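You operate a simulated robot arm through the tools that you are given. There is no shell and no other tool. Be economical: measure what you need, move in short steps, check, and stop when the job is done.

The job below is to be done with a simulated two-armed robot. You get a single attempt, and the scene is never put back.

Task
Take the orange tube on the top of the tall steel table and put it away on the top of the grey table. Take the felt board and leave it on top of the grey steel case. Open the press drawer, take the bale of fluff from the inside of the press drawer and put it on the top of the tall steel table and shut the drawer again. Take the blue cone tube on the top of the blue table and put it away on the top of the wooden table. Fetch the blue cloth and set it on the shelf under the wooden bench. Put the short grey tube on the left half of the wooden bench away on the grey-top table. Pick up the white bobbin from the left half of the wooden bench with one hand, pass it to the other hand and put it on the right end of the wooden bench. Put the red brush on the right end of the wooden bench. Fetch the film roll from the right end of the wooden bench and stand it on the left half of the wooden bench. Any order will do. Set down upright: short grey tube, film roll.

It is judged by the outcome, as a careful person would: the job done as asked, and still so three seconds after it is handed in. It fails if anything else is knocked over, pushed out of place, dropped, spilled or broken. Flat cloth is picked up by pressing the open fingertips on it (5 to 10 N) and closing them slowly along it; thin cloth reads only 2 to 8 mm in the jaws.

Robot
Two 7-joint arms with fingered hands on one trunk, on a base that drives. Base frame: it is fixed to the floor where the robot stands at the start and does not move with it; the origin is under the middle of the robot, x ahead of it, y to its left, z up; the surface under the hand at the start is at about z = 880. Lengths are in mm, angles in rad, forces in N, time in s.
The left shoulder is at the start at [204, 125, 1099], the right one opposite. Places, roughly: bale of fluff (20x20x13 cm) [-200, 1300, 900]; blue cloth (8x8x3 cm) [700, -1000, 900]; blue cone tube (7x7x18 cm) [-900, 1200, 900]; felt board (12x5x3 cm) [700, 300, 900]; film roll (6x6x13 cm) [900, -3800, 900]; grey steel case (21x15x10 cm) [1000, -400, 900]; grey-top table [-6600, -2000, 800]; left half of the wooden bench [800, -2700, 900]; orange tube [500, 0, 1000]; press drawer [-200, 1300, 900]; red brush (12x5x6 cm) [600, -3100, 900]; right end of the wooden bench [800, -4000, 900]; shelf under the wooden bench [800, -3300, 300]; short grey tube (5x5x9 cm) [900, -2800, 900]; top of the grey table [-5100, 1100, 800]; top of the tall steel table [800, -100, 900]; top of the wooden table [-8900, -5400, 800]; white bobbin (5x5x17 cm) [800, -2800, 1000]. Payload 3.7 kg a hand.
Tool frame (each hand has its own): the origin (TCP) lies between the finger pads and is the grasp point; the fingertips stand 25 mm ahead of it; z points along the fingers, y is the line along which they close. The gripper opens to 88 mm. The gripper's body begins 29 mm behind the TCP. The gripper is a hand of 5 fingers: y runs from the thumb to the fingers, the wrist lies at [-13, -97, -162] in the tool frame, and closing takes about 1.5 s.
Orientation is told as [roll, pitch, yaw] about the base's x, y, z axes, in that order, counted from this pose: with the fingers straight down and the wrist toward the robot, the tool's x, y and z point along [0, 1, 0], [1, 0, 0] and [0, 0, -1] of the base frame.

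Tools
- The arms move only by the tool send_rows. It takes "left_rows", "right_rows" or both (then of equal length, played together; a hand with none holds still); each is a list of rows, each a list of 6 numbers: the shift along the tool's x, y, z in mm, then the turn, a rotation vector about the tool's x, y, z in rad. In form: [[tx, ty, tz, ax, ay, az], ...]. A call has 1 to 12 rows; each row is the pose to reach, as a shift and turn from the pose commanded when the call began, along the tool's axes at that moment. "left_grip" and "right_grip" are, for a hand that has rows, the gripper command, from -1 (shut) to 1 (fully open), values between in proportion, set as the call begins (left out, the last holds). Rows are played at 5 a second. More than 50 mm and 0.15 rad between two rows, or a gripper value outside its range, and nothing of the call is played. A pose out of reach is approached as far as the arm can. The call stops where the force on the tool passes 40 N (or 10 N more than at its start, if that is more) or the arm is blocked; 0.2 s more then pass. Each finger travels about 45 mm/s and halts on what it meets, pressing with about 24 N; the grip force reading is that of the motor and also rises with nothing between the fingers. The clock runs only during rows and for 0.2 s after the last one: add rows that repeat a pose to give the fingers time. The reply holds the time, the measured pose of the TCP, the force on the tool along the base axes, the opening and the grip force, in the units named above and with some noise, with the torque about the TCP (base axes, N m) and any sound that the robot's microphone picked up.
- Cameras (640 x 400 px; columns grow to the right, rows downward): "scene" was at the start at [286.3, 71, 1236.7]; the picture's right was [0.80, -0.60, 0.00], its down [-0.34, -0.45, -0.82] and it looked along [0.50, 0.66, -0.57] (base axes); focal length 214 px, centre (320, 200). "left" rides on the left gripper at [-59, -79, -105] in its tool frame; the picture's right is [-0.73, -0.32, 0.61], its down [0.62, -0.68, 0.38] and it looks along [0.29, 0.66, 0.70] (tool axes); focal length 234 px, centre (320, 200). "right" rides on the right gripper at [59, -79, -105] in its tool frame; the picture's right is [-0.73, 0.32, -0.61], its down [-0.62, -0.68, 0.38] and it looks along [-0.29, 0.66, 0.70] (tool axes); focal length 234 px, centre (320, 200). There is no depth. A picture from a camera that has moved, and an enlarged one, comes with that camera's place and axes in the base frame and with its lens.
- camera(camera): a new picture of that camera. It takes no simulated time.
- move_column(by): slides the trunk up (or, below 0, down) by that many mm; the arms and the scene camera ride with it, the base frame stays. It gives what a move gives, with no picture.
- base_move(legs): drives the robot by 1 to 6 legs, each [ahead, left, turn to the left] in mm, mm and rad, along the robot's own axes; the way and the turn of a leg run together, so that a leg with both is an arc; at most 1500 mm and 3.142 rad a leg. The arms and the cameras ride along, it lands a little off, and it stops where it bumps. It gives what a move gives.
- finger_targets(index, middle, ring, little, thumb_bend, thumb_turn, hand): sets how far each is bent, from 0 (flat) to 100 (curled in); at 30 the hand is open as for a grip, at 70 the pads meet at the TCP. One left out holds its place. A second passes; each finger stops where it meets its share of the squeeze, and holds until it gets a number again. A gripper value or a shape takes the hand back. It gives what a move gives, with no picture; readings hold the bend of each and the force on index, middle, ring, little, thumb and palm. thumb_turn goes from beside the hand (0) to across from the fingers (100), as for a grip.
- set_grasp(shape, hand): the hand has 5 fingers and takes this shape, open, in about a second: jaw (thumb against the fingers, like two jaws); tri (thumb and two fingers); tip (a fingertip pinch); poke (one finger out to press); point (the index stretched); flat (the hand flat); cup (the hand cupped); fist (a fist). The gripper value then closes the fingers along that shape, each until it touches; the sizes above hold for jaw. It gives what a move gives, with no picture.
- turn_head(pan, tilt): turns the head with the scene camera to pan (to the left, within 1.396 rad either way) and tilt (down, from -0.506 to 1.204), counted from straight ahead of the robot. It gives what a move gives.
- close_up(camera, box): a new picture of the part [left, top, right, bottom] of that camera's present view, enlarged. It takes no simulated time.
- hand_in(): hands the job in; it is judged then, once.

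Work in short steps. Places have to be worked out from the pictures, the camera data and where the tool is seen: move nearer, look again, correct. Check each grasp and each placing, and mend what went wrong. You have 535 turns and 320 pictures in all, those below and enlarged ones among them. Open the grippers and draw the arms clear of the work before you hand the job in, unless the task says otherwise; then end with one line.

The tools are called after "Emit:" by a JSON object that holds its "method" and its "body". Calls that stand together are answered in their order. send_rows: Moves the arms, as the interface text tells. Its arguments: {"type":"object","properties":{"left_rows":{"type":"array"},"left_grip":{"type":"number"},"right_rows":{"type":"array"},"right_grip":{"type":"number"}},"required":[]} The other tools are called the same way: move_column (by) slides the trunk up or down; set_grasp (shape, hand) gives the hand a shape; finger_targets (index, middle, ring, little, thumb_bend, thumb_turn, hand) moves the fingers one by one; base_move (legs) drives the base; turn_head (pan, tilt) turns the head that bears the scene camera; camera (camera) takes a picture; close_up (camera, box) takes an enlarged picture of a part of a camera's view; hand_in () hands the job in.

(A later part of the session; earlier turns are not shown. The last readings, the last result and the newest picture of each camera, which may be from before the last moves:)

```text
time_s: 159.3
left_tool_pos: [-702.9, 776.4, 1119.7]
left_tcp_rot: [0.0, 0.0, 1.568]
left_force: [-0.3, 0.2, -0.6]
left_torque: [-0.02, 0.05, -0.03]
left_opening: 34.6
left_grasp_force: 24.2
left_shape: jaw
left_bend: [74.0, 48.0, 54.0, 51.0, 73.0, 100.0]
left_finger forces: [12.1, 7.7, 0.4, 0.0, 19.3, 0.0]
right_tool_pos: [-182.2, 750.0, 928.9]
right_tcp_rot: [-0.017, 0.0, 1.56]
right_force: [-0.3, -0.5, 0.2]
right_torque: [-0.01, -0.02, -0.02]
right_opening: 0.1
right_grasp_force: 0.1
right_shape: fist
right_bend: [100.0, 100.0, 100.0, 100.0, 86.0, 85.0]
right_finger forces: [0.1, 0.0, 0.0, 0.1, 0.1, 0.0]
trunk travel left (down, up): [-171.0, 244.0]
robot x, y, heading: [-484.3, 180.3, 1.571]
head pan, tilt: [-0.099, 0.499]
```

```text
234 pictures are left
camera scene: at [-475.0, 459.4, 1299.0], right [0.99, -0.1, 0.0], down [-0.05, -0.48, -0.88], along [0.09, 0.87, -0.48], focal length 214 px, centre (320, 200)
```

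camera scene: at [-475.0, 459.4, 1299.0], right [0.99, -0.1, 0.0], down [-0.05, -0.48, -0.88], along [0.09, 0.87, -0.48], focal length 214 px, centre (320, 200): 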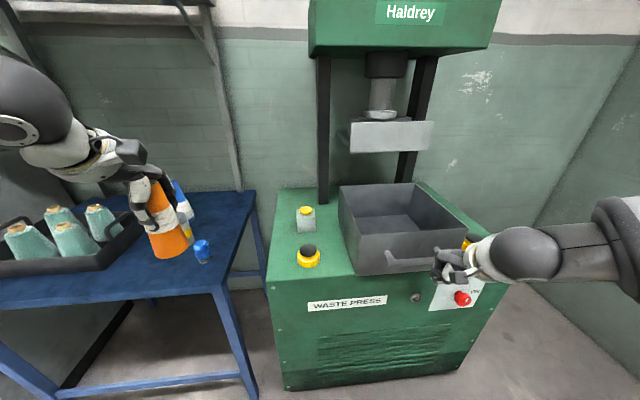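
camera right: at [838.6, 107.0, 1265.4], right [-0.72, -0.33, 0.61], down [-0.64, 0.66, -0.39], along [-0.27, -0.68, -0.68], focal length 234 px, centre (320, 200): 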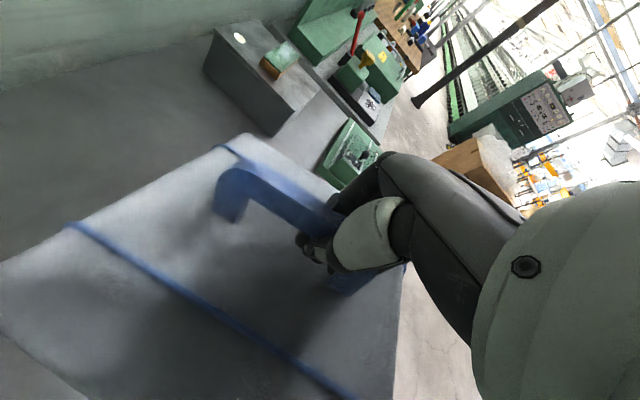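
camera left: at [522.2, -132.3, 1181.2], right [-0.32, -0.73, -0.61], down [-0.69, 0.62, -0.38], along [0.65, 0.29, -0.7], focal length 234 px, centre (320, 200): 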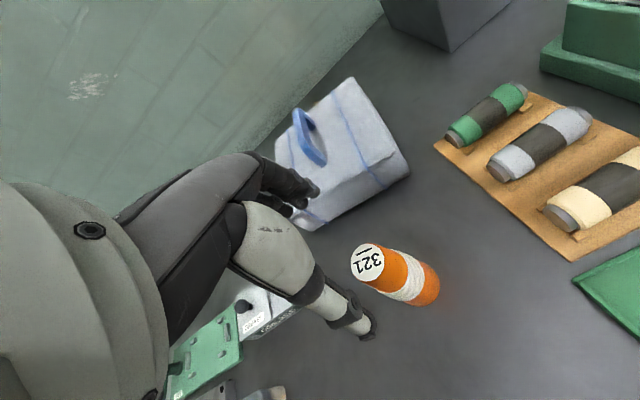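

The fist is in front of the bar. I push forward gradually.

Emit:
{"method": "send_rows", "body": {"right_rows": [[0, 20, 8, 0, 0, 0], [0, 40, 10, 0, 0, 0], [0, 60, 10, 0, 0, 0], [0, 80, 10, 0, 0, 0], [0, 100, 10, 0, 0, 0]]}}

Emit:
{"method": "close_up", "body": {"camera": "scene", "box": [320, 160, 520, 320]}}

```text
time_s: 160.5
left_tool_pos: [-704.1, 776.3, 1122.1]
left_tcp_rot: [0.0, -0.002, 1.57]
left_force: [-0.1, 0.6, -0.6]
left_torque: [-0.02, -0.02, -0.01]
left_opening: 34.9
left_grasp_force: 23.8
left_shape: jaw
left_bend: [74.0, 48.0, 54.0, 51.0, 73.0, 100.0]
left_finger forces: [11.9, 7.8, 0.5, 0.0, 19.3, 0.0]
right_tool_pos: [-179.0, 850.0, 920.9]
right_tcp_rot: [-0.016, -0.002, 1.559]
right_force: [-0.5, -0.5, 0.0]
right_torque: [0.0, 0.0, 0.04]
right_opening: 0.0
right_grasp_force: 0.1
right_shape: fist
right_bend: [100.0, 100.0, 100.0, 100.0, 86.0, 85.0]
right_finger forces: [0.0, 0.0, 0.1, 0.1, 0.0, 0.0]
trunk travel left (down, up): [-171.0, 244.0]
robot x, y, heading: [-485.4, 185.7, 1.566]
head pan, tilt: [-0.099, 0.499]
```

```text
2.50 times, centred on (420, 240) of scene
camera zoom: at [-475.6, 458.6, 1299.3], right [0.99, -0.1, 0.0], down [-0.05, -0.48, -0.88], along [0.09, 0.87, -0.48], focal length 536 px, centre (70, 100)
```

zoom: 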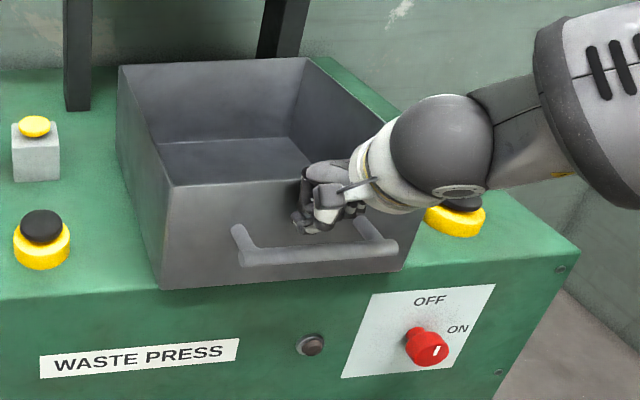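

The fist is about to meet the drawer front above the bar; I continue pushing.

Emit:
{"method": "send_rows", "body": {"right_rows": [[0, 20, 0, 0, 0, 0], [0, 40, 0, 0, 0, 0], [0, 60, 0, 0, 0, 0], [0, 80, 0, 0, 0, 0], [0, 100, 0, 0, 0, 0], [0, 120, 0, 0, 0, 0]]}}

Emit:
{"method": "close_up", "body": {"camera": "scene", "box": [320, 160, 520, 320]}}

```text
time_s: 161.9
left_tool_pos: [-702.1, 776.4, 1120.8]
left_tcp_rot: [-0.001, -0.001, 1.567]
left_force: [-0.4, -0.2, 0.5]
left_torque: [-0.01, -0.01, 0.01]
left_opening: 34.6
left_grasp_force: 24.2
left_shape: jaw
left_bend: [74.0, 48.0, 54.0, 51.0, 73.0, 100.0]
left_finger forces: [12.0, 7.9, 0.4, 0.0, 19.3, 0.0]
right_tool_pos: [-177.8, 970.1, 921.8]
right_tcp_rot: [-0.016, -0.001, 1.561]
right_force: [-0.9, 0.6, -0.6]
right_torque: [0.0, -0.01, 0.03]
right_opening: 0.1
right_grasp_force: 0.0
right_shape: fist
right_bend: [100.0, 100.0, 100.0, 100.0, 86.0, 85.0]
right_finger forces: [0.0, 0.3, 0.0, 0.1, 0.1, 0.0]
trunk travel left (down, up): [-171.0, 244.0]
robot x, y, heading: [-483.0, 185.3, 1.567]
head pan, tilt: [-0.099, 0.499]
```

```text
2.50 times, centred on (420, 240) of scene
camera zoom: at [-475.2, 459.0, 1299.1], right [0.99, -0.1, 0.0], down [-0.05, -0.48, -0.88], along [0.09, 0.87, -0.48], focal length 536 px, centre (70, 100)
```

zoom: 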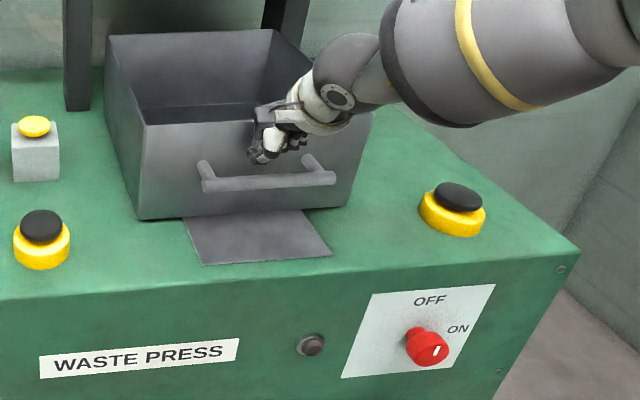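

It slides easily. I continue until it meets its stop.

Emit:
{"method": "send_rows", "body": {"right_rows": [[0, 20, 0, 0, 0, 0], [0, 40, 0, 0, 0, 0], [0, 60, 0, 0, 0, 0], [0, 75, 0, 0, 0, 0], [0, 90, 0, 0, 0, 0], [0, 105, 0, 0, 0, 0], [0, 120, 0, 0, 0, 0], [0, 135, 0, 0, 0, 0]]}}

Emit:
{"method": "close_up", "body": {"camera": "scene", "box": [280, 100, 520, 320]}}

```text
time_s: 163.7
left_tool_pos: [-703.5, 776.2, 1120.7]
left_tcp_rot: [-0.001, -0.001, 1.571]
left_force: [0.2, 0.4, -1.1]
left_torque: [0.06, 0.03, -0.03]
left_opening: 35.0
left_grasp_force: 24.0
left_shape: jaw
left_bend: [74.0, 48.0, 54.0, 51.0, 73.0, 100.0]
left_finger forces: [12.1, 7.8, 0.4, 0.0, 19.3, 0.0]
right_tool_pos: [-172.1, 1041.2, 929.3]
right_tcp_rot: [-0.017, -0.001, 1.562]
right_force: [0.5, -1.2, 0.0]
right_torque: [0.03, 0.01, 0.01]
right_opening: 0.0
right_grasp_force: 0.1
right_shape: fist
right_bend: [100.0, 100.0, 100.0, 100.0, 86.0, 85.0]
right_finger forces: [0.0, 0.0, 0.1, 0.0, 0.0, 0.0]
right hand out of reach, approached as far as the arm can: row 4, 5, 6, 7, 8
trunk travel left (down, up): [-171.0, 244.0]
robot x, y, heading: [-484.9, 182.8, 1.566]
head pan, tilt: [-0.099, 0.499]
```

```text
1.82 times, centred on (400, 210) of scene
camera zoom: at [-475.3, 458.5, 1299.3], right [0.99, -0.1, 0.0], down [-0.05, -0.48, -0.88], along [0.09, 0.87, -0.48], focal length 390 px, centre (174, 182)
```

zoom: 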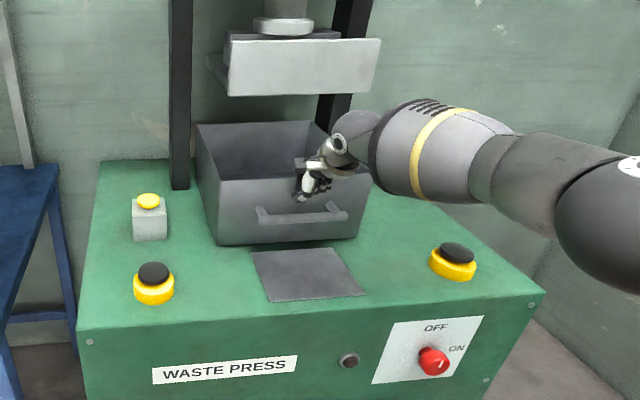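

The arm is at its limit; I pull the fist back, move the base up 100 mm, and push the last stretch.

Emit:
{"method": "send_rows", "body": {"right_rows": [[0, -40, 0, 0, 0, 0], [0, -80, 0, 0, 0, 0], [0, -115, 0, 0, 0, 0]]}}

Emit:
{"method": "base_move", "body": {"legs": [[100, 0, 0]]}}

Emit:
{"method": "send_rows", "body": {"right_rows": [[0, 15, 5, 0, 0, 0], [0, 27, 5, 0, 0, 0], [0, 39, 5, 0, 0, 0], [0, 51, 5, 0, 0, 0], [0, 63, 5, 0, 0, 0], [0, 75, 5, 0, 0, 0]]}}

Emit:
{"method": "close_up", "body": {"camera": "scene", "box": [280, 100, 520, 320]}}

```text
time_s: 164.5
left_tool_pos: [-703.6, 774.6, 1121.8]
left_tcp_rot: [-0.002, -0.002, 1.569]
left_force: [-0.8, 0.2, 0.1]
left_torque: [-0.04, 0.02, 0.0]
left_opening: 34.8
left_grasp_force: 24.5
left_shape: jaw
left_bend: [74.0, 48.0, 54.0, 51.0, 73.0, 100.0]
left_finger forces: [12.0, 7.8, 0.4, 0.1, 19.3, 0.0]
right_tool_pos: [-172.2, 925.6, 928.4]
right_tcp_rot: [-0.013, -0.003, 1.558]
right_force: [-0.1, 0.0, -0.6]
right_torque: [-0.02, -0.02, -0.01]
right_opening: 0.0
right_grasp_force: 0.1
right_shape: fist
right_bend: [100.0, 100.0, 100.0, 100.0, 86.0, 85.0]
right_finger forces: [0.0, 0.1, 0.0, 0.0, 0.0, 0.0]
trunk travel left (down, up): [-171.0, 244.0]
robot x, y, heading: [-485.2, 183.8, 1.567]
head pan, tilt: [-0.099, 0.499]
```

```text
time_s: 165.7
left_tool_pos: [-702.8, 877.5, 1121.3]
left_tcp_rot: [0.001, -0.003, 1.566]
left_force: [-0.3, -0.2, -1.2]
left_torque: [0.02, 0.0, -0.02]
left_opening: 34.7
left_grasp_force: 24.5
left_shape: jaw
left_bend: [74.0, 48.0, 54.0, 51.0, 73.0, 100.0]
left_finger forces: [12.0, 7.9, 0.4, 0.0, 19.3, 0.0]
right_tool_pos: [-170.7, 1028.2, 927.0]
right_tcp_rot: [-0.016, -0.001, 1.559]
right_force: [-0.1, 1.1, 0.5]
right_torque: [0.03, -0.01, 0.03]
right_opening: 0.0
right_grasp_force: 0.0
right_shape: fist
right_bend: [100.0, 100.0, 100.0, 100.0, 86.0, 85.0]
right_finger forces: [0.0, 0.1, 0.1, 0.1, 0.0, 0.0]
trunk travel left (down, up): [-171.0, 244.0]
robot x, y, heading: [-487.5, 285.5, 1.567]
head pan, tilt: [-0.099, 0.499]
```

```text
time_s: 166.9
left_tool_pos: [-702.8, 871.8, 1126.5]
left_tcp_rot: [0.0, -0.009, 1.566]
left_force: [1.2, 0.4, -0.2]
left_torque: [-0.02, -0.02, 0.0]
left_opening: 34.6
left_grasp_force: 24.5
left_shape: jaw
left_bend: [74.0, 48.0, 54.0, 51.0, 73.0, 100.0]
left_finger forces: [12.0, 7.8, 0.4, 0.0, 19.3, 0.1]
right_tool_pos: [-172.0, 1077.9, 924.1]
right_tcp_rot: [-0.017, 0.009, 1.559]
right_force: [-4.6, -29.5, 14.0]
right_torque: [1.37, -0.2, -0.04]
right_opening: 80.6
right_grasp_force: 0.1
right_shape: fist
right_bend: [100.0, 100.0, 100.0, 100.0, 86.0, 85.0]
right_finger forces: [3.5, 28.7, 0.0, 0.1, 0.1, 0.0]
trunk travel left (down, up): [-171.0, 244.0]
robot x, y, heading: [-487.1, 285.2, 1.56]
head pan, tilt: [-0.099, 0.499]
stopped in row 6 (right hand): the force on the tool passed its limit at 53 N (the readings are from after the stop); the commanded pose is now the measured one
```

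```text
1.82 times, centred on (400, 210) of scene
camera zoom: at [-475.5, 552.3, 1301.3], right [0.99, -0.1, 0.0], down [-0.05, -0.47, -0.88], along [0.09, 0.88, -0.47], focal length 390 px, centre (174, 182)
```

zoom: 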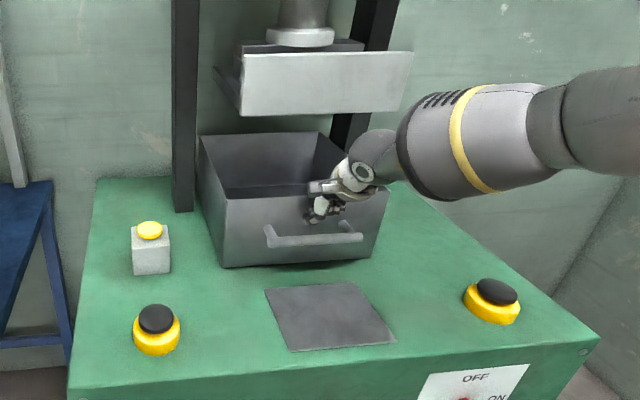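

The force stop says the drawer is fully shut. I withdraw the fist upward, restore the jaw, back away and look at the blue table.

Emit:
{"method": "send_rows", "body": {"right_rows": [[0, -40, -20, 0, 0, 0], [0, -75, -55, 0, 0, 0], [0, -100, -95, 0, 0, 0], [0, -120, -140, 0, 0, 0], [0, -140, -185, 0, 0, 0]], "left_rows": [[0, 0, -30, 0, 0, 0], [0, 0, -60, 0, 0, 0], [0, 0, -90, 0, 0, 0], [0, 0, -90, 0, 0, 0], [0, 0, -90, 0, 0, 0]]}}

Emit:
{"method": "set_grasp", "body": {"shape": "jaw", "hand": "right"}}

Emit:
{"method": "base_move", "body": {"legs": [[-280, 0, 0]]}}

Emit:
{"method": "turn_head", "body": {"pan": 0.6, "tilt": 0.55}}

Emit:
{"method": "camera", "body": {"camera": "scene"}}

```text
time_s: 168.1
left_tool_pos: [-701.6, 874.0, 1214.0]
left_tcp_rot: [0.0, -0.002, 1.567]
left_force: [-0.2, -1.1, -0.4]
left_torque: [-0.03, -0.01, -0.02]
left_opening: 34.6
left_grasp_force: 24.2
left_shape: jaw
left_bend: [74.0, 48.0, 54.0, 51.0, 73.0, 100.0]
left_finger forces: [12.0, 7.9, 0.4, 0.0, 19.2, 0.0]
right_tool_pos: [-175.9, 944.2, 1105.7]
right_tcp_rot: [-0.018, 0.012, 1.558]
right_force: [0.4, -0.1, 0.0]
right_torque: [0.03, -0.02, 0.01]
right_opening: 80.4
right_grasp_force: 0.1
right_shape: fist
right_bend: [100.0, 100.0, 100.0, 100.0, 86.0, 85.0]
right_finger forces: [0.0, 0.0, 0.0, 0.0, 0.0, 0.1]
trunk travel left (down, up): [-171.0, 244.0]
robot x, y, heading: [-483.4, 284.6, 1.571]
head pan, tilt: [-0.099, 0.499]
```

```text
time_s: 169.0
left_tool_pos: [-700.4, 875.1, 1212.2]
left_tcp_rot: [0.0, -0.001, 1.57]
left_force: [0.0, -0.5, -0.3]
left_torque: [0.04, -0.02, 0.0]
left_opening: 34.6
left_grasp_force: 24.4
left_shape: jaw
left_bend: [74.0, 48.0, 54.0, 51.0, 73.0, 100.0]
left_finger forces: [12.0, 7.9, 0.4, 0.1, 19.3, 0.0]
right_tool_pos: [-174.9, 945.6, 1105.0]
right_tcp_rot: [-0.017, 0.013, 1.558]
right_force: [0.0, -0.5, 0.1]
right_torque: [-0.02, 0.0, 0.0]
right_opening: 87.6
right_grasp_force: 0.0
right_shape: jaw
right_bend: [30.0, 30.0, 30.0, 30.0, 30.0, 97.0]
right_finger forces: [0.1, 0.1, 0.1, 0.1, 0.1, 0.0]
trunk travel left (down, up): [-171.0, 244.0]
robot x, y, heading: [-486.8, 287.3, 1.567]
head pan, tilt: [-0.099, 0.499]
```

```text
time_s: 170.9
left_tool_pos: [-704.4, 592.8, 1213.0]
left_tcp_rot: [-0.001, -0.001, 1.571]
left_force: [-0.4, -0.1, 0.2]
left_torque: [0.03, 0.01, -0.04]
left_opening: 34.7
left_grasp_force: 23.8
left_shape: jaw
left_bend: [74.0, 48.0, 54.0, 51.0, 73.0, 100.0]
left_finger forces: [12.1, 7.9, 0.4, 0.0, 19.3, 0.1]
right_tool_pos: [-179.2, 664.8, 1104.7]
right_tcp_rot: [-0.017, 0.013, 1.563]
right_force: [-0.3, 0.1, 0.9]
right_torque: [-0.01, 0.0, -0.03]
right_opening: 87.7
right_grasp_force: 0.1
right_shape: jaw
right_bend: [30.0, 30.0, 30.0, 30.0, 30.0, 97.0]
right_finger forces: [0.0, 0.0, 0.0, 0.0, 0.0, 0.0]
trunk travel left (down, up): [-171.0, 244.0]
robot x, y, heading: [-487.6, 5.5, 1.568]
head pan, tilt: [-0.099, 0.499]
```

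```text
time_s: 172.0
left_tool_pos: [-704.4, 591.8, 1212.9]
left_tcp_rot: [0.001, -0.002, 1.569]
left_force: [-0.2, 0.4, 0.3]
left_torque: [-0.01, 0.0, 0.03]
left_opening: 34.6
left_grasp_force: 23.7
left_shape: jaw
left_bend: [74.0, 48.0, 54.0, 51.0, 73.0, 100.0]
left_finger forces: [12.0, 7.9, 0.4, 0.0, 19.3, 0.0]
right_tool_pos: [-177.7, 666.6, 1106.5]
right_tcp_rot: [-0.017, 0.014, 1.562]
right_force: [0.8, -0.8, 0.4]
right_torque: [-0.04, -0.03, -0.01]
right_opening: 87.7
right_grasp_force: 0.1
right_shape: jaw
right_bend: [30.0, 30.0, 30.0, 30.0, 30.0, 97.0]
right_finger forces: [0.0, 0.0, 0.0, 0.1, 0.0, 0.1]
trunk travel left (down, up): [-171.0, 244.0]
robot x, y, heading: [-482.6, 1.8, 1.578]
head pan, tilt: [0.6, 0.55]
```

```text
229 pictures are left
camera scene: at [-535.9, 261.0, 1294.8], right [0.82, 0.57, 0.0], down [0.3, -0.43, -0.85], along [-0.48, 0.7, -0.52], focal length 214 px, centre (320, 200)
```

scene: 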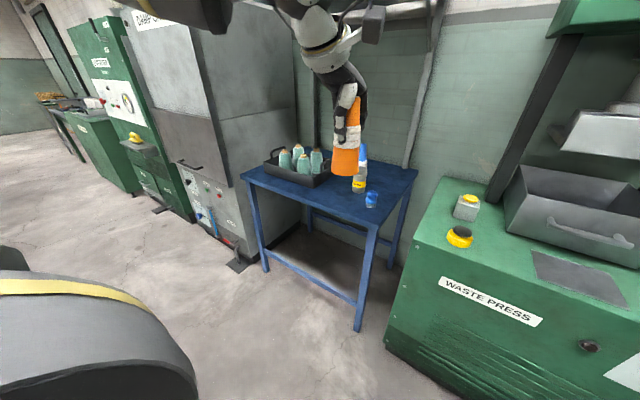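

The cone triangulates to about (−950, 1255), base z ≈ 800, tip z ≈ 975; the grease bottle stands before it at (−891, 1080). I shift left and approach the blue table.

Emit:
{"method": "send_rows", "body": {"left_rows": [[0, -30, 0, 0, 0, 0], [0, -60, 0, 0, 0, 0], [0, -90, 0, 0, 0, 0]], "right_rows": [[0, -20, -45, 0, 0, 0], [0, -40, -90, 0, 0, 0], [0, -60, -130, 0, 0, 0]]}}

Emit:
{"method": "base_move", "body": {"legs": [[0, 590, 0], [400, 0, 0]]}}

Emit:
{"method": "turn_head", "body": {"pan": -0.1, "tilt": 0.6}}

Emit:
{"method": "camera", "body": {"camera": "scene"}}

Emit:
{"method": "camera", "body": {"camera": "right"}}

```text
time_s: 172.8
left_tool_pos: [-705.5, 501.2, 1214.8]
left_tcp_rot: [0.0, -0.003, 1.57]
left_force: [-0.2, 0.2, 0.2]
left_torque: [0.03, -0.01, 0.02]
left_opening: 34.8
left_grasp_force: 24.1
left_shape: jaw
left_bend: [74.0, 48.0, 54.0, 51.0, 73.0, 100.0]
left_finger forces: [12.0, 7.8, 0.5, 0.0, 19.4, 0.1]
right_tool_pos: [-181.5, 605.5, 1237.9]
right_tcp_rot: [-0.018, 0.011, 1.562]
right_force: [0.6, -0.4, 0.8]
right_torque: [0.04, -0.01, 0.0]
right_opening: 87.4
right_grasp_force: 0.0
right_shape: jaw
right_bend: [30.0, 30.0, 30.0, 30.0, 30.0, 97.0]
right_finger forces: [0.0, 0.0, 0.0, 0.1, 0.0, 0.1]
trunk travel left (down, up): [-171.0, 244.0]
robot x, y, heading: [-486.2, 1.7, 1.574]
head pan, tilt: [0.6, 0.55]
```

```text
time_s: 180.6
left_tool_pos: [-1304.0, 894.9, 1212.8]
left_tcp_rot: [-0.001, -0.001, 1.579]
left_force: [-0.1, 0.3, 0.5]
left_torque: [-0.02, 0.03, -0.03]
left_opening: 34.8
left_grasp_force: 23.8
left_shape: jaw
left_bend: [74.0, 48.0, 54.0, 51.0, 73.0, 100.0]
left_finger forces: [12.0, 7.9, 0.5, 0.0, 19.3, 0.0]
right_tool_pos: [-781.2, 1003.2, 1235.7]
right_tcp_rot: [-0.017, 0.013, 1.569]
right_force: [-0.3, -0.4, -0.3]
right_torque: [0.02, 0.03, 0.05]
right_opening: 87.5
right_grasp_force: 0.1
right_shape: jaw
right_bend: [30.0, 30.0, 30.0, 30.0, 30.0, 97.0]
right_finger forces: [0.0, 0.1, 0.1, 0.1, 0.1, 0.0]
trunk travel left (down, up): [-171.0, 244.0]
robot x, y, heading: [-1078.1, 395.6, 1.579]
head pan, tilt: [0.6, 0.55]
```

```text
time_s: 181.6
left_tool_pos: [-1303.7, 895.1, 1214.4]
left_tcp_rot: [-0.001, -0.002, 1.578]
left_force: [-0.5, 0.9, -0.6]
left_torque: [-0.01, 0.01, 0.0]
left_opening: 34.5
left_grasp_force: 24.6
left_shape: jaw
left_bend: [74.0, 48.0, 54.0, 51.0, 73.0, 100.0]
left_finger forces: [12.0, 7.8, 0.4, 0.0, 19.3, 0.0]
right_tool_pos: [-781.5, 1002.6, 1235.5]
right_tcp_rot: [-0.017, 0.014, 1.57]
right_force: [-0.8, 0.3, -0.8]
right_torque: [0.0, 0.01, 0.03]
right_opening: 87.8
right_grasp_force: 0.3
right_shape: jaw
right_bend: [30.0, 30.0, 30.0, 30.0, 30.0, 97.0]
right_finger forces: [0.0, 0.0, 0.0, 0.0, 0.0, 0.0]
trunk travel left (down, up): [-171.0, 244.0]
robot x, y, heading: [-1078.7, 399.2, 1.579]
head pan, tilt: [-0.099, 0.6]
```

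```text
228 pictures are left
camera scene: at [-1074.2, 667.7, 1290.2], right [1.0, -0.09, 0.0], down [-0.05, -0.56, -0.83], along [0.07, 0.82, -0.56], focal length 214 px, centre (320, 200)
```

scene: 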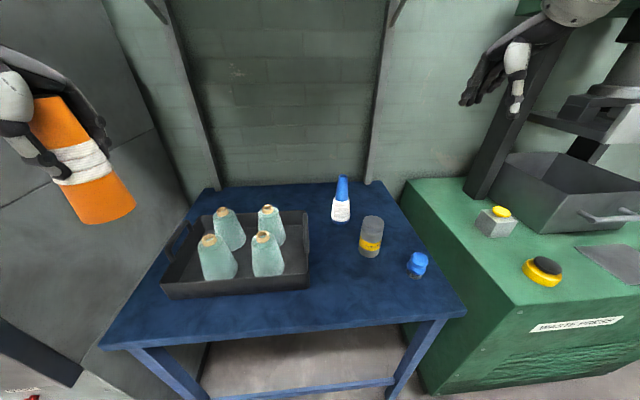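

```text
227 pictures are left
camera right: at [-842.0, 926.3, 1339.7], right [0.72, 0.33, 0.62], down [0.63, -0.69, -0.36], along [0.3, 0.65, -0.7], focal length 234 px, centre (320, 200)
```

right: 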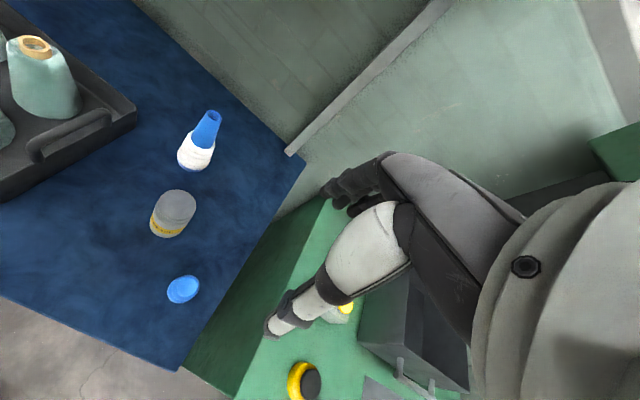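

The cone is at (−949, 1251), base z 800. I move up 60 mm and bring the right hand above it.

Emit:
{"method": "base_move", "body": {"legs": [[60, 0, 0]]}}

Emit:
{"method": "send_rows", "body": {"right_rows": [[28, 30, 10, 0, 0, 0], [56, 60, 30, 0, 0, 0], [84, 90, 55, 0, 0, 0], [112, 120, 80, 0, 0, 0], [140, 150, 105, 0, 0, 0], [165, 180, 130, 0, 0, 0], [168, 188, 165, 0, 0, 0]]}}

Emit:
{"method": "camera", "body": {"camera": "right"}}

Emit:
{"method": "close_up", "body": {"camera": "scene", "box": [260, 60, 460, 300]}}

```text
time_s: 182.6
left_tool_pos: [-1304.7, 952.7, 1214.0]
left_tcp_rot: [-0.001, -0.002, 1.578]
left_force: [0.3, 0.9, -1.1]
left_torque: [0.0, 0.01, -0.03]
left_opening: 34.7
left_grasp_force: 24.8
left_shape: jaw
left_bend: [74.0, 48.0, 54.0, 51.0, 73.0, 100.0]
left_finger forces: [12.0, 7.9, 0.6, 0.1, 19.4, 0.1]
right_tool_pos: [-780.6, 1060.6, 1236.4]
right_tcp_rot: [-0.018, 0.014, 1.571]
right_force: [0.6, 0.1, 0.1]
right_torque: [-0.04, 0.02, 0.02]
right_opening: 87.6
right_grasp_force: 0.0
right_shape: jaw
right_bend: [30.0, 30.0, 30.0, 30.0, 30.0, 97.0]
right_finger forces: [0.0, 0.0, 0.1, 0.0, 0.1, 0.0]
trunk travel left (down, up): [-171.0, 244.0]
robot x, y, heading: [-1077.7, 449.2, 1.578]
head pan, tilt: [-0.099, 0.6]
```

```text
time_s: 184.2
left_tool_pos: [-1303.6, 951.8, 1215.3]
left_tcp_rot: [0.002, -0.001, 1.579]
left_force: [-0.2, -0.6, -1.1]
left_torque: [0.0, 0.03, 0.01]
left_opening: 34.8
left_grasp_force: 24.0
left_shape: jaw
left_bend: [74.0, 48.0, 54.0, 51.0, 73.0, 100.0]
left_finger forces: [12.0, 7.9, 0.5, 0.1, 19.3, 0.0]
right_tool_pos: [-931.0, 1242.1, 1079.8]
right_tcp_rot: [-0.019, 0.011, 1.568]
right_force: [-0.7, -0.6, 0.1]
right_torque: [-0.01, -0.02, 0.01]
right_opening: 87.7
right_grasp_force: 0.1
right_shape: jaw
right_bend: [30.0, 30.0, 30.0, 30.0, 30.0, 97.0]
right_finger forces: [0.0, 0.0, 0.0, 0.0, 0.0, 0.1]
right hand out of reach, approached as far as the arm can: row 6, 7
trunk travel left (down, up): [-171.0, 244.0]
robot x, y, heading: [-1079.6, 454.0, 1.579]
head pan, tilt: [-0.099, 0.6]
```

```text
226 pictures are left
camera right: at [-992.5, 1165.8, 1183.0], right [0.72, 0.33, 0.62], down [0.63, -0.69, -0.36], along [0.3, 0.65, -0.7], focal length 234 px, centre (320, 200)
```

right: 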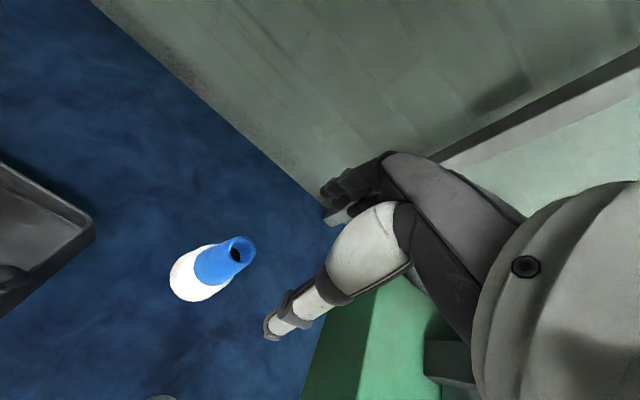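

```text
1.67 times, centred on (360, 180) of scene
camera zoom: at [-1074.6, 724.0, 1290.5], right [1.0, -0.09, 0.0], down [-0.05, -0.56, -0.83], along [0.08, 0.82, -0.56], focal length 358 px, centre (253, 233)
```

zoom: 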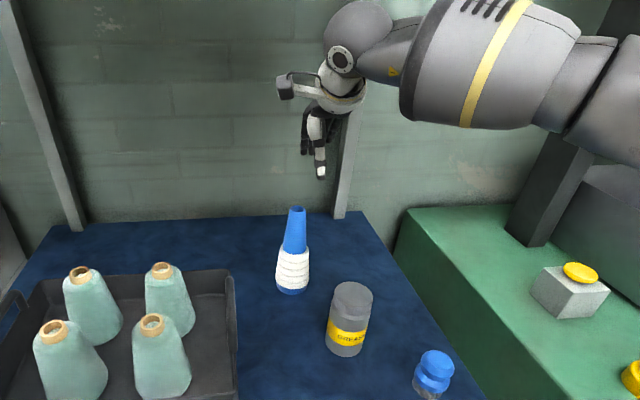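

The tip is at (−954, 1247, 975). The arm reaches its limit up here, so I lower the trunk 60 mm and shift over.

Emit:
{"method": "move_column", "body": {"by": -60}}

Emit:
{"method": "send_rows", "body": {"right_rows": [[12, 4, 0, 0, 0, 0], [23, 7, 0, 0, 0, 0], [23, 7, 0, 0, 0, 0]]}}

Emit:
{"method": "camera", "body": {"camera": "right"}}

```text
time_s: 185.2
left_tool_pos: [-1305.4, 950.3, 1155.7]
left_tcp_rot: [0.0, -0.004, 1.579]
left_force: [-0.4, -0.1, 0.3]
left_torque: [0.01, -0.03, -0.02]
left_opening: 34.6
left_grasp_force: 24.2
left_shape: jaw
left_bend: [74.0, 48.0, 54.0, 51.0, 73.0, 100.0]
left_finger forces: [12.0, 7.9, 0.5, 0.1, 19.4, 0.0]
right_tool_pos: [-933.5, 1240.8, 1021.0]
right_tcp_rot: [-0.018, 0.009, 1.569]
right_force: [0.1, 0.2, 0.6]
right_torque: [0.03, 0.01, 0.0]
right_opening: 87.6
right_grasp_force: 0.1
right_shape: jaw
right_bend: [30.0, 30.0, 30.0, 30.0, 30.0, 97.0]
right_finger forces: [0.0, 0.0, 0.1, 0.0, 0.0, 0.0]
trunk travel left (down, up): [-111.0, 304.0]
robot x, y, heading: [-1083.2, 454.6, 1.575]
head pan, tilt: [-0.099, 0.6]
```

```text
time_s: 186.0
left_tool_pos: [-1304.7, 952.1, 1153.5]
left_tcp_rot: [0.0, -0.002, 1.578]
left_force: [-0.4, -0.1, -0.4]
left_torque: [-0.01, -0.02, -0.02]
left_opening: 34.4
left_grasp_force: 24.0
left_shape: jaw
left_bend: [74.0, 48.0, 54.0, 51.0, 73.0, 100.0]
left_finger forces: [12.1, 7.8, 0.6, 0.1, 19.3, 0.0]
right_tool_pos: [-955.7, 1249.7, 1018.5]
right_tcp_rot: [-0.016, 0.012, 1.571]
right_force: [-0.4, -0.9, 0.1]
right_torque: [0.02, 0.0, -0.01]
right_opening: 87.8
right_grasp_force: 0.0
right_shape: jaw
right_bend: [30.0, 30.0, 30.0, 30.0, 30.0, 97.0]
right_finger forces: [0.1, 0.0, 0.1, 0.1, 0.0, 0.0]
trunk travel left (down, up): [-111.0, 304.0]
robot x, y, heading: [-1078.3, 455.0, 1.58]
head pan, tilt: [-0.099, 0.6]
```

```text
224 pictures are left
camera right: at [-1016.4, 1173.1, 1121.6], right [0.72, 0.33, 0.62], down [0.63, -0.69, -0.36], along [0.3, 0.65, -0.7], focal length 234 px, centre (320, 200)
```

right: 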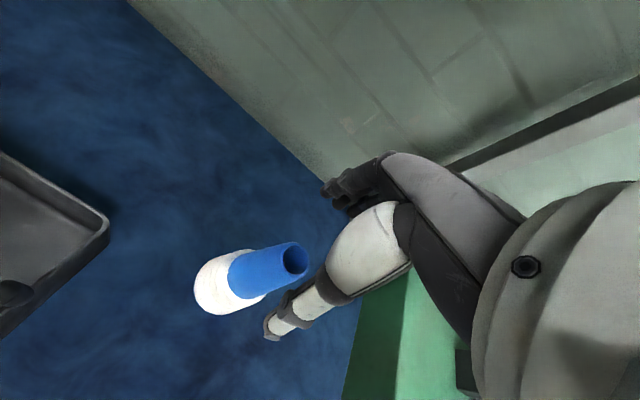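

Aligned. I descend 90 mm around the blue neck and close.

Emit:
{"method": "send_rows", "body": {"right_rows": [[-4, -3, 30, 0, 0, 0], [-4, -3, 60, 0, 0, 0], [-4, -3, 80, 0, 0, 0], [-4, -3, 92, 0, 0, 0]]}}

Emit:
{"method": "send_rows", "body": {"right_rows": [[0, 0, 0, 0, 0, 0], [0, 0, 0, 0, 0, 0], [0, 0, 0, 0, 0, 0], [0, 0, 0, 0, 0, 0], [0, 0, 0, 0, 0, 0], [0, 0, 0, 0, 0, 0], [0, 0, 0, 0, 0, 0], [0, 0, 0, 0, 0, 0]], "right_grip": -1}}

Emit:
{"method": "close_up", "body": {"camera": "scene", "box": [260, 100, 460, 300]}}

```text
time_s: 187.0
left_tool_pos: [-1304.0, 951.8, 1154.5]
left_tcp_rot: [0.0, -0.003, 1.578]
left_force: [-0.1, 0.5, -0.7]
left_torque: [0.0, 0.0, -0.02]
left_opening: 34.4
left_grasp_force: 24.4
left_shape: jaw
left_bend: [74.0, 48.0, 54.0, 51.0, 73.0, 100.0]
left_finger forces: [12.1, 7.8, 0.4, 0.1, 19.2, 0.0]
right_tool_pos: [-951.0, 1246.4, 926.4]
right_tcp_rot: [-0.018, 0.011, 1.572]
right_force: [-0.2, 0.7, 3.4]
right_torque: [0.0, 0.0, 0.02]
right_opening: 87.4
right_grasp_force: 0.1
right_shape: jaw
right_bend: [30.0, 30.0, 30.0, 30.0, 30.0, 97.0]
right_finger forces: [0.0, 0.1, 0.0, 0.0, 0.0, 3.5]
trunk travel left (down, up): [-111.0, 304.0]
robot x, y, heading: [-1080.5, 453.1, 1.58]
head pan, tilt: [-0.099, 0.6]
```

```text
time_s: 188.8
left_tool_pos: [-1303.9, 952.6, 1152.9]
left_tcp_rot: [0.001, -0.002, 1.578]
left_force: [0.5, 0.0, -1.7]
left_torque: [0.03, 0.01, 0.0]
left_opening: 34.6
left_grasp_force: 24.7
left_shape: jaw
left_bend: [74.0, 48.0, 54.0, 51.0, 73.0, 100.0]
left_finger forces: [12.0, 8.0, 0.5, 0.0, 19.3, 0.0]
right_tool_pos: [-950.7, 1246.2, 924.9]
right_tcp_rot: [-0.017, 0.013, 1.571]
right_force: [-0.3, -0.5, 2.0]
right_torque: [0.02, 0.09, -0.01]
right_opening: 34.4
right_grasp_force: 24.2
right_shape: jaw
right_bend: [74.0, 48.0, 52.0, 49.0, 74.0, 100.0]
right_finger forces: [11.8, 7.7, 0.1, 0.0, 19.9, 2.5]
trunk travel left (down, up): [-111.0, 304.0]
robot x, y, heading: [-1083.3, 452.2, 1.578]
head pan, tilt: [-0.099, 0.6]
```

```text
2.00 times, centred on (360, 200) of scene
camera zoom: at [-1075.2, 789.5, 1220.3], right [1.0, -0.09, 0.0], down [-0.05, -0.56, -0.83], along [0.08, 0.82, -0.56], focal length 429 px, centre (240, 200)
```

zoom: 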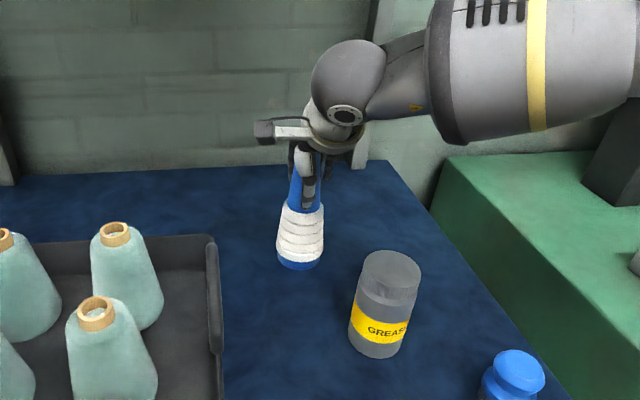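

Gripped at 34 mm. I lift it straight up clear of the bottle.

Emit:
{"method": "send_rows", "body": {"right_rows": [[0, 0, -20, 0, 0, 0], [0, 0, -60, 0, 0, 0], [0, 0, -105, 0, 0, 0], [0, -5, -150, 0, 0, 0], [0, -15, -195, 0, 0, 0]]}}

Emit:
{"method": "camera", "body": {"camera": "scene"}}

```text
time_s: 190.0
left_tool_pos: [-1305.9, 950.8, 1153.3]
left_tcp_rot: [0.0, -0.002, 1.578]
left_force: [0.3, -0.1, -0.9]
left_torque: [0.02, 0.02, 0.0]
left_opening: 34.6
left_grasp_force: 23.7
left_shape: jaw
left_bend: [74.0, 48.0, 54.0, 51.0, 73.0, 100.0]
left_finger forces: [12.0, 7.9, 0.5, 0.0, 19.3, 0.1]
right_tool_pos: [-956.8, 1233.0, 1123.3]
right_tcp_rot: [-0.017, 0.015, 1.571]
right_force: [-0.2, -0.2, 0.6]
right_torque: [-0.02, -0.03, 0.01]
right_opening: 34.2
right_grasp_force: 24.1
right_shape: jaw
right_bend: [74.0, 47.0, 52.0, 49.0, 74.0, 100.0]
right_finger forces: [11.0, 8.1, 0.2, 0.0, 19.7, 1.6]
trunk travel left (down, up): [-111.0, 304.0]
robot x, y, heading: [-1079.2, 455.9, 1.576]
head pan, tilt: [-0.099, 0.6]
```

```text
222 pictures are left
camera scene: at [-1075.2, 789.2, 1220.5], right [1.0, -0.09, 0.0], down [-0.05, -0.56, -0.83], along [0.08, 0.82, -0.56], focal length 214 px, centre (320, 200)
```

scene: 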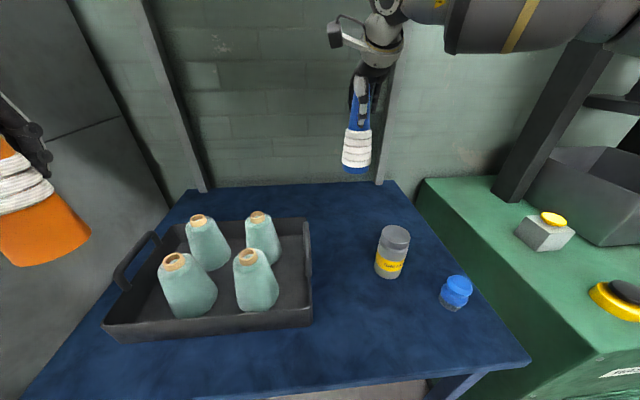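

The cone is held safely. I back off, pull the hands in, turn left to face the hall (−x), and look.

Emit:
{"method": "base_move", "body": {"legs": [[-450, 0, 0]]}}

Emit:
{"method": "send_rows", "body": {"right_rows": [[-10, -45, -10, 0, 0, 0], [-30, -85, -20, 0, 0, 0], [-50, -125, -30, 0, 0, 0], [-70, -165, -40, 0, 0, 0], [-90, -205, -50, 0, 0, 0], [-110, -240, -60, 0, 0, 0]]}}

Emit:
{"method": "base_move", "body": {"legs": [[0, 0, 1.565]]}}

Emit:
{"method": "turn_head", "body": {"pan": 0.0, "tilt": 0.1}}

Emit:
{"method": "camera", "body": {"camera": "scene"}}

```text
time_s: 192.8
left_tool_pos: [-1298.1, 495.6, 1152.5]
left_tcp_rot: [0.001, -0.002, 1.567]
left_force: [0.8, -0.5, -0.7]
left_torque: [-0.03, 0.0, -0.02]
left_opening: 34.5
left_grasp_force: 24.1
left_shape: jaw
left_bend: [74.0, 48.0, 54.0, 51.0, 73.0, 100.0]
left_finger forces: [12.1, 7.8, 0.5, 0.1, 19.2, 0.0]
right_tool_pos: [-945.9, 773.0, 1122.2]
right_tcp_rot: [-0.018, 0.015, 1.559]
right_force: [-0.5, 0.6, -0.5]
right_torque: [0.01, -0.02, -0.02]
right_opening: 34.1
right_grasp_force: 24.3
right_shape: jaw
right_bend: [74.0, 47.0, 52.0, 49.0, 74.0, 100.0]
right_finger forces: [11.2, 8.3, 0.4, 0.0, 19.4, 1.7]
trunk travel left (down, up): [-111.0, 304.0]
robot x, y, heading: [-1081.0, -6.4, 1.569]
head pan, tilt: [-0.099, 0.6]
```

```text
time_s: 194.2
left_tool_pos: [-1298.1, 495.2, 1154.6]
left_tcp_rot: [-0.001, -0.002, 1.567]
left_force: [0.6, -0.7, 0.3]
left_torque: [0.0, 0.0, -0.04]
left_opening: 34.8
left_grasp_force: 23.7
left_shape: jaw
left_bend: [74.0, 48.0, 54.0, 51.0, 73.0, 100.0]
left_finger forces: [12.0, 7.9, 0.5, 0.1, 19.3, 0.0]
right_tool_pos: [-839.7, 529.7, 1186.6]
right_tcp_rot: [-0.016, 0.012, 1.562]
right_force: [0.2, 0.2, -0.7]
right_torque: [0.04, 0.01, 0.0]
right_opening: 34.0
right_grasp_force: 24.1
right_shape: jaw
right_bend: [74.0, 47.0, 52.0, 49.0, 74.0, 100.0]
right_finger forces: [11.1, 8.2, 0.3, 0.1, 19.6, 1.9]
trunk travel left (down, up): [-111.0, 304.0]
robot x, y, heading: [-1081.7, -2.6, 1.568]
head pan, tilt: [-0.099, 0.6]
```

```text
time_s: 198.4
left_tool_pos: [-1582.1, -222.7, 1153.7]
left_tcp_rot: [0.0, -0.003, 3.137]
left_force: [-0.6, -0.1, -0.2]
left_torque: [0.02, -0.04, 0.02]
left_opening: 34.5
left_grasp_force: 24.6
left_shape: jaw
left_bend: [74.0, 48.0, 54.0, 51.0, 74.0, 100.0]
left_finger forces: [12.1, 7.7, 0.4, 0.0, 19.0, 0.0]
right_tool_pos: [-1615.7, 235.0, 1187.4]
right_tcp_rot: [-0.017, 0.014, 3.126]
right_force: [1.4, -0.2, 0.7]
right_torque: [0.05, -0.01, 0.02]
right_opening: 33.5
right_grasp_force: 24.2
right_shape: jaw
right_bend: [74.0, 48.0, 52.0, 49.0, 74.0, 100.0]
right_finger forces: [11.0, 8.0, 0.4, 0.0, 19.1, 1.9]
trunk travel left (down, up): [-111.0, 304.0]
robot x, y, heading: [-1079.4, -7.1, 3.135]
head pan, tilt: [-0.099, 0.6]
```

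```text
time_s: 199.3
left_tool_pos: [-1581.5, -223.7, 1154.4]
left_tcp_rot: [0.0, -0.001, 3.136]
left_force: [0.4, 0.0, -0.1]
left_torque: [0.0, 0.0, -0.01]
left_opening: 34.6
left_grasp_force: 24.0
left_shape: jaw
left_bend: [74.0, 48.0, 54.0, 51.0, 74.0, 100.0]
left_finger forces: [12.0, 7.7, 0.4, 0.0, 18.9, 0.0]
right_tool_pos: [-1616.3, 234.5, 1186.7]
right_tcp_rot: [-0.017, 0.014, 3.127]
right_force: [-0.8, 1.2, -0.3]
right_torque: [0.0, 0.0, 0.01]
right_opening: 33.4
right_grasp_force: 24.1
right_shape: jaw
right_bend: [74.0, 48.0, 52.0, 49.0, 74.0, 100.0]
right_finger forces: [11.1, 8.1, 0.4, 0.0, 19.0, 1.9]
trunk travel left (down, up): [-111.0, 304.0]
robot x, y, heading: [-1076.7, -5.9, 3.134]
head pan, tilt: [0.0, 0.099]
```

```text
221 pictures are left
camera scene: at [-1420.3, -3.3, 1266.3], right [0.01, 1.0, 0.0], down [0.1, 0.0, -0.99], along [-0.99, 0.01, -0.1], focal length 214 px, centre (320, 200)
```

scene: 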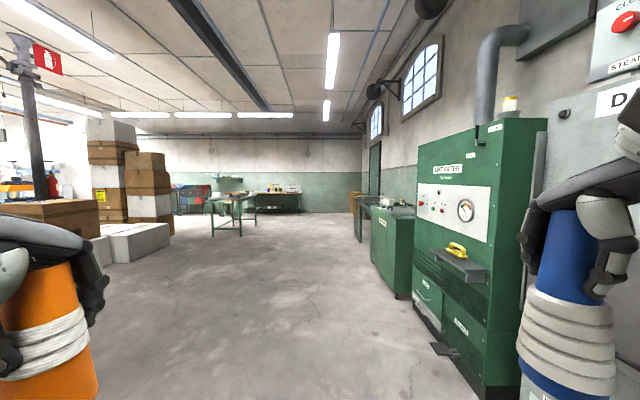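

The way along y ≈ 0 looks clear; the grey table stands on the right wall beyond the green machines. I drive ahead 3.2 m and look right.

Emit:
{"method": "base_move", "body": {"legs": [[1100, 0, 0], [1100, 0, 0], [1000, 0, 0]]}}

Emit:
{"method": "turn_head", "body": {"pan": -0.9, "tilt": 0.35}}

Emit:
{"method": "camera", "body": {"camera": "scene"}}

```text
time_s: 214.8
left_tool_pos: [-4749.2, -234.4, 1153.9]
left_tcp_rot: [-0.001, -0.003, -3.128]
left_force: [0.6, -0.1, 0.5]
left_torque: [-0.01, -0.01, 0.01]
left_opening: 34.6
left_grasp_force: 23.3
left_shape: jaw
left_bend: [74.0, 48.0, 54.0, 51.0, 74.0, 100.0]
left_finger forces: [12.0, 7.7, 0.5, 0.1, 19.0, 0.0]
right_tool_pos: [-4792.1, 223.5, 1186.9]
right_tcp_rot: [-0.017, 0.013, -3.136]
right_force: [-0.1, -0.1, -0.1]
right_torque: [-0.02, 0.0, -0.01]
right_opening: 33.6
right_grasp_force: 24.2
right_shape: jaw
right_bend: [74.0, 48.0, 52.0, 49.0, 74.0, 100.0]
right_finger forces: [11.2, 8.0, 0.5, 0.0, 19.0, 2.0]
trunk travel left (down, up): [-111.0, 304.0]
robot x, y, heading: [-4252.2, -8.8, -3.128]
head pan, tilt: [0.0, 0.099]
```

```text
time_s: 216.0
left_tool_pos: [-4750.1, -234.2, 1154.0]
left_tcp_rot: [0.002, -0.004, -3.126]
left_force: [0.4, -0.2, -0.9]
left_torque: [0.02, 0.02, 0.01]
left_opening: 34.4
left_grasp_force: 23.9
left_shape: jaw
left_bend: [74.0, 48.0, 54.0, 51.0, 74.0, 100.0]
left_finger forces: [12.0, 7.7, 0.4, 0.0, 19.0, 0.0]
right_tool_pos: [-4792.9, 222.9, 1187.0]
right_tcp_rot: [-0.018, 0.015, -3.136]
right_force: [0.1, 0.8, 0.0]
right_torque: [-0.01, -0.01, 0.02]
right_opening: 33.4
right_grasp_force: 24.1
right_shape: jaw
right_bend: [74.0, 48.0, 52.0, 49.0, 74.0, 100.0]
right_finger forces: [11.1, 8.0, 0.4, 0.1, 19.0, 1.9]
trunk travel left (down, up): [-111.0, 304.0]
robot x, y, heading: [-4249.2, -10.8, -3.126]
head pan, tilt: [-0.901, 0.351]
```

```text
220 pictures are left
camera scene: at [-4558.8, 61.9, 1243.0], right [0.77, 0.63, 0.0], down [0.22, -0.27, -0.94], along [-0.59, 0.73, -0.34], focal length 214 px, centre (320, 200)
```

scene: 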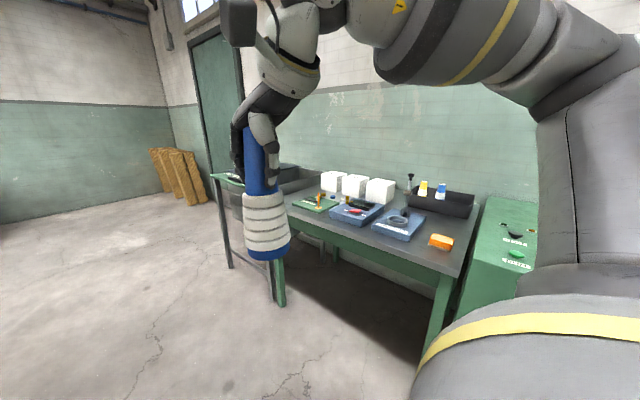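

The grey table is ahead-right, with trays and boxes on it. I go 550 mm further, turn to face it, and look.

Emit:
{"method": "base_move", "body": {"legs": [[600, 0, 0], [0, 0, -1.585]]}}

Emit:
{"method": "turn_head", "body": {"pan": 0.0, "tilt": 0.45}}

Emit:
{"method": "camera", "body": {"camera": "scene"}}

```text
time_s: 223.2
left_tool_pos: [-5070.7, 481.5, 1154.0]
left_tcp_rot: [-0.001, -0.001, 1.583]
left_force: [-0.3, 0.3, -0.2]
left_torque: [0.0, 0.02, -0.01]
left_opening: 34.1
left_grasp_force: 24.6
left_shape: jaw
left_bend: [74.0, 48.0, 54.0, 51.0, 74.0, 100.0]
left_finger forces: [12.0, 7.5, 0.5, 0.0, 18.7, 0.1]
right_tool_pos: [-4614.1, 522.4, 1186.9]
right_tcp_rot: [-0.017, 0.014, 1.574]
right_force: [0.4, 0.4, -1.1]
right_torque: [0.0, 0.0, -0.02]
right_opening: 33.6
right_grasp_force: 23.6
right_shape: jaw
right_bend: [74.0, 48.0, 52.0, 49.0, 74.0, 100.0]
right_finger forces: [11.2, 7.7, 0.4, 0.0, 18.6, 1.9]
trunk travel left (down, up): [-111.0, 304.0]
robot x, y, heading: [-4844.7, -16.6, 1.581]
head pan, tilt: [-0.901, 0.351]
```

```text
time_s: 224.4
left_tool_pos: [-5071.7, 479.9, 1153.7]
left_tcp_rot: [-0.001, -0.002, 1.583]
left_force: [-0.7, 0.3, -0.3]
left_torque: [0.0, 0.03, -0.02]
left_opening: 34.2
left_grasp_force: 24.3
left_shape: jaw
left_bend: [74.0, 48.0, 54.0, 51.0, 74.0, 100.0]
left_finger forces: [12.0, 7.4, 0.3, 0.0, 18.8, 0.0]
right_tool_pos: [-4613.1, 522.9, 1186.6]
right_tcp_rot: [-0.017, 0.013, 1.574]
right_force: [-0.1, 0.3, 0.4]
right_torque: [0.0, -0.05, 0.07]
right_opening: 33.4
right_grasp_force: 24.3
right_shape: jaw
right_bend: [74.0, 48.0, 52.0, 49.0, 74.0, 100.0]
right_finger forces: [11.3, 7.8, 0.4, 0.0, 18.5, 1.8]
trunk travel left (down, up): [-111.0, 304.0]
robot x, y, heading: [-4845.5, -17.3, 1.588]
head pan, tilt: [0.0, 0.45]
```

```text
219 pictures are left
camera scene: at [-4849.9, 323.0, 1233.8], right [1.0, 0.01, 0.0], down [0.01, -0.44, -0.9], along [-0.01, 0.9, -0.44], focal length 214 px, centre (320, 200)
```

scene: 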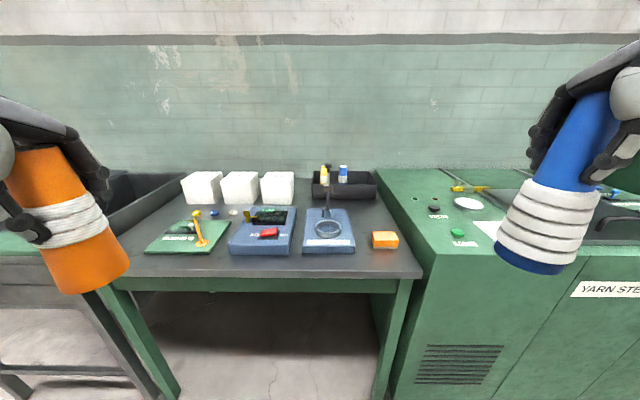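

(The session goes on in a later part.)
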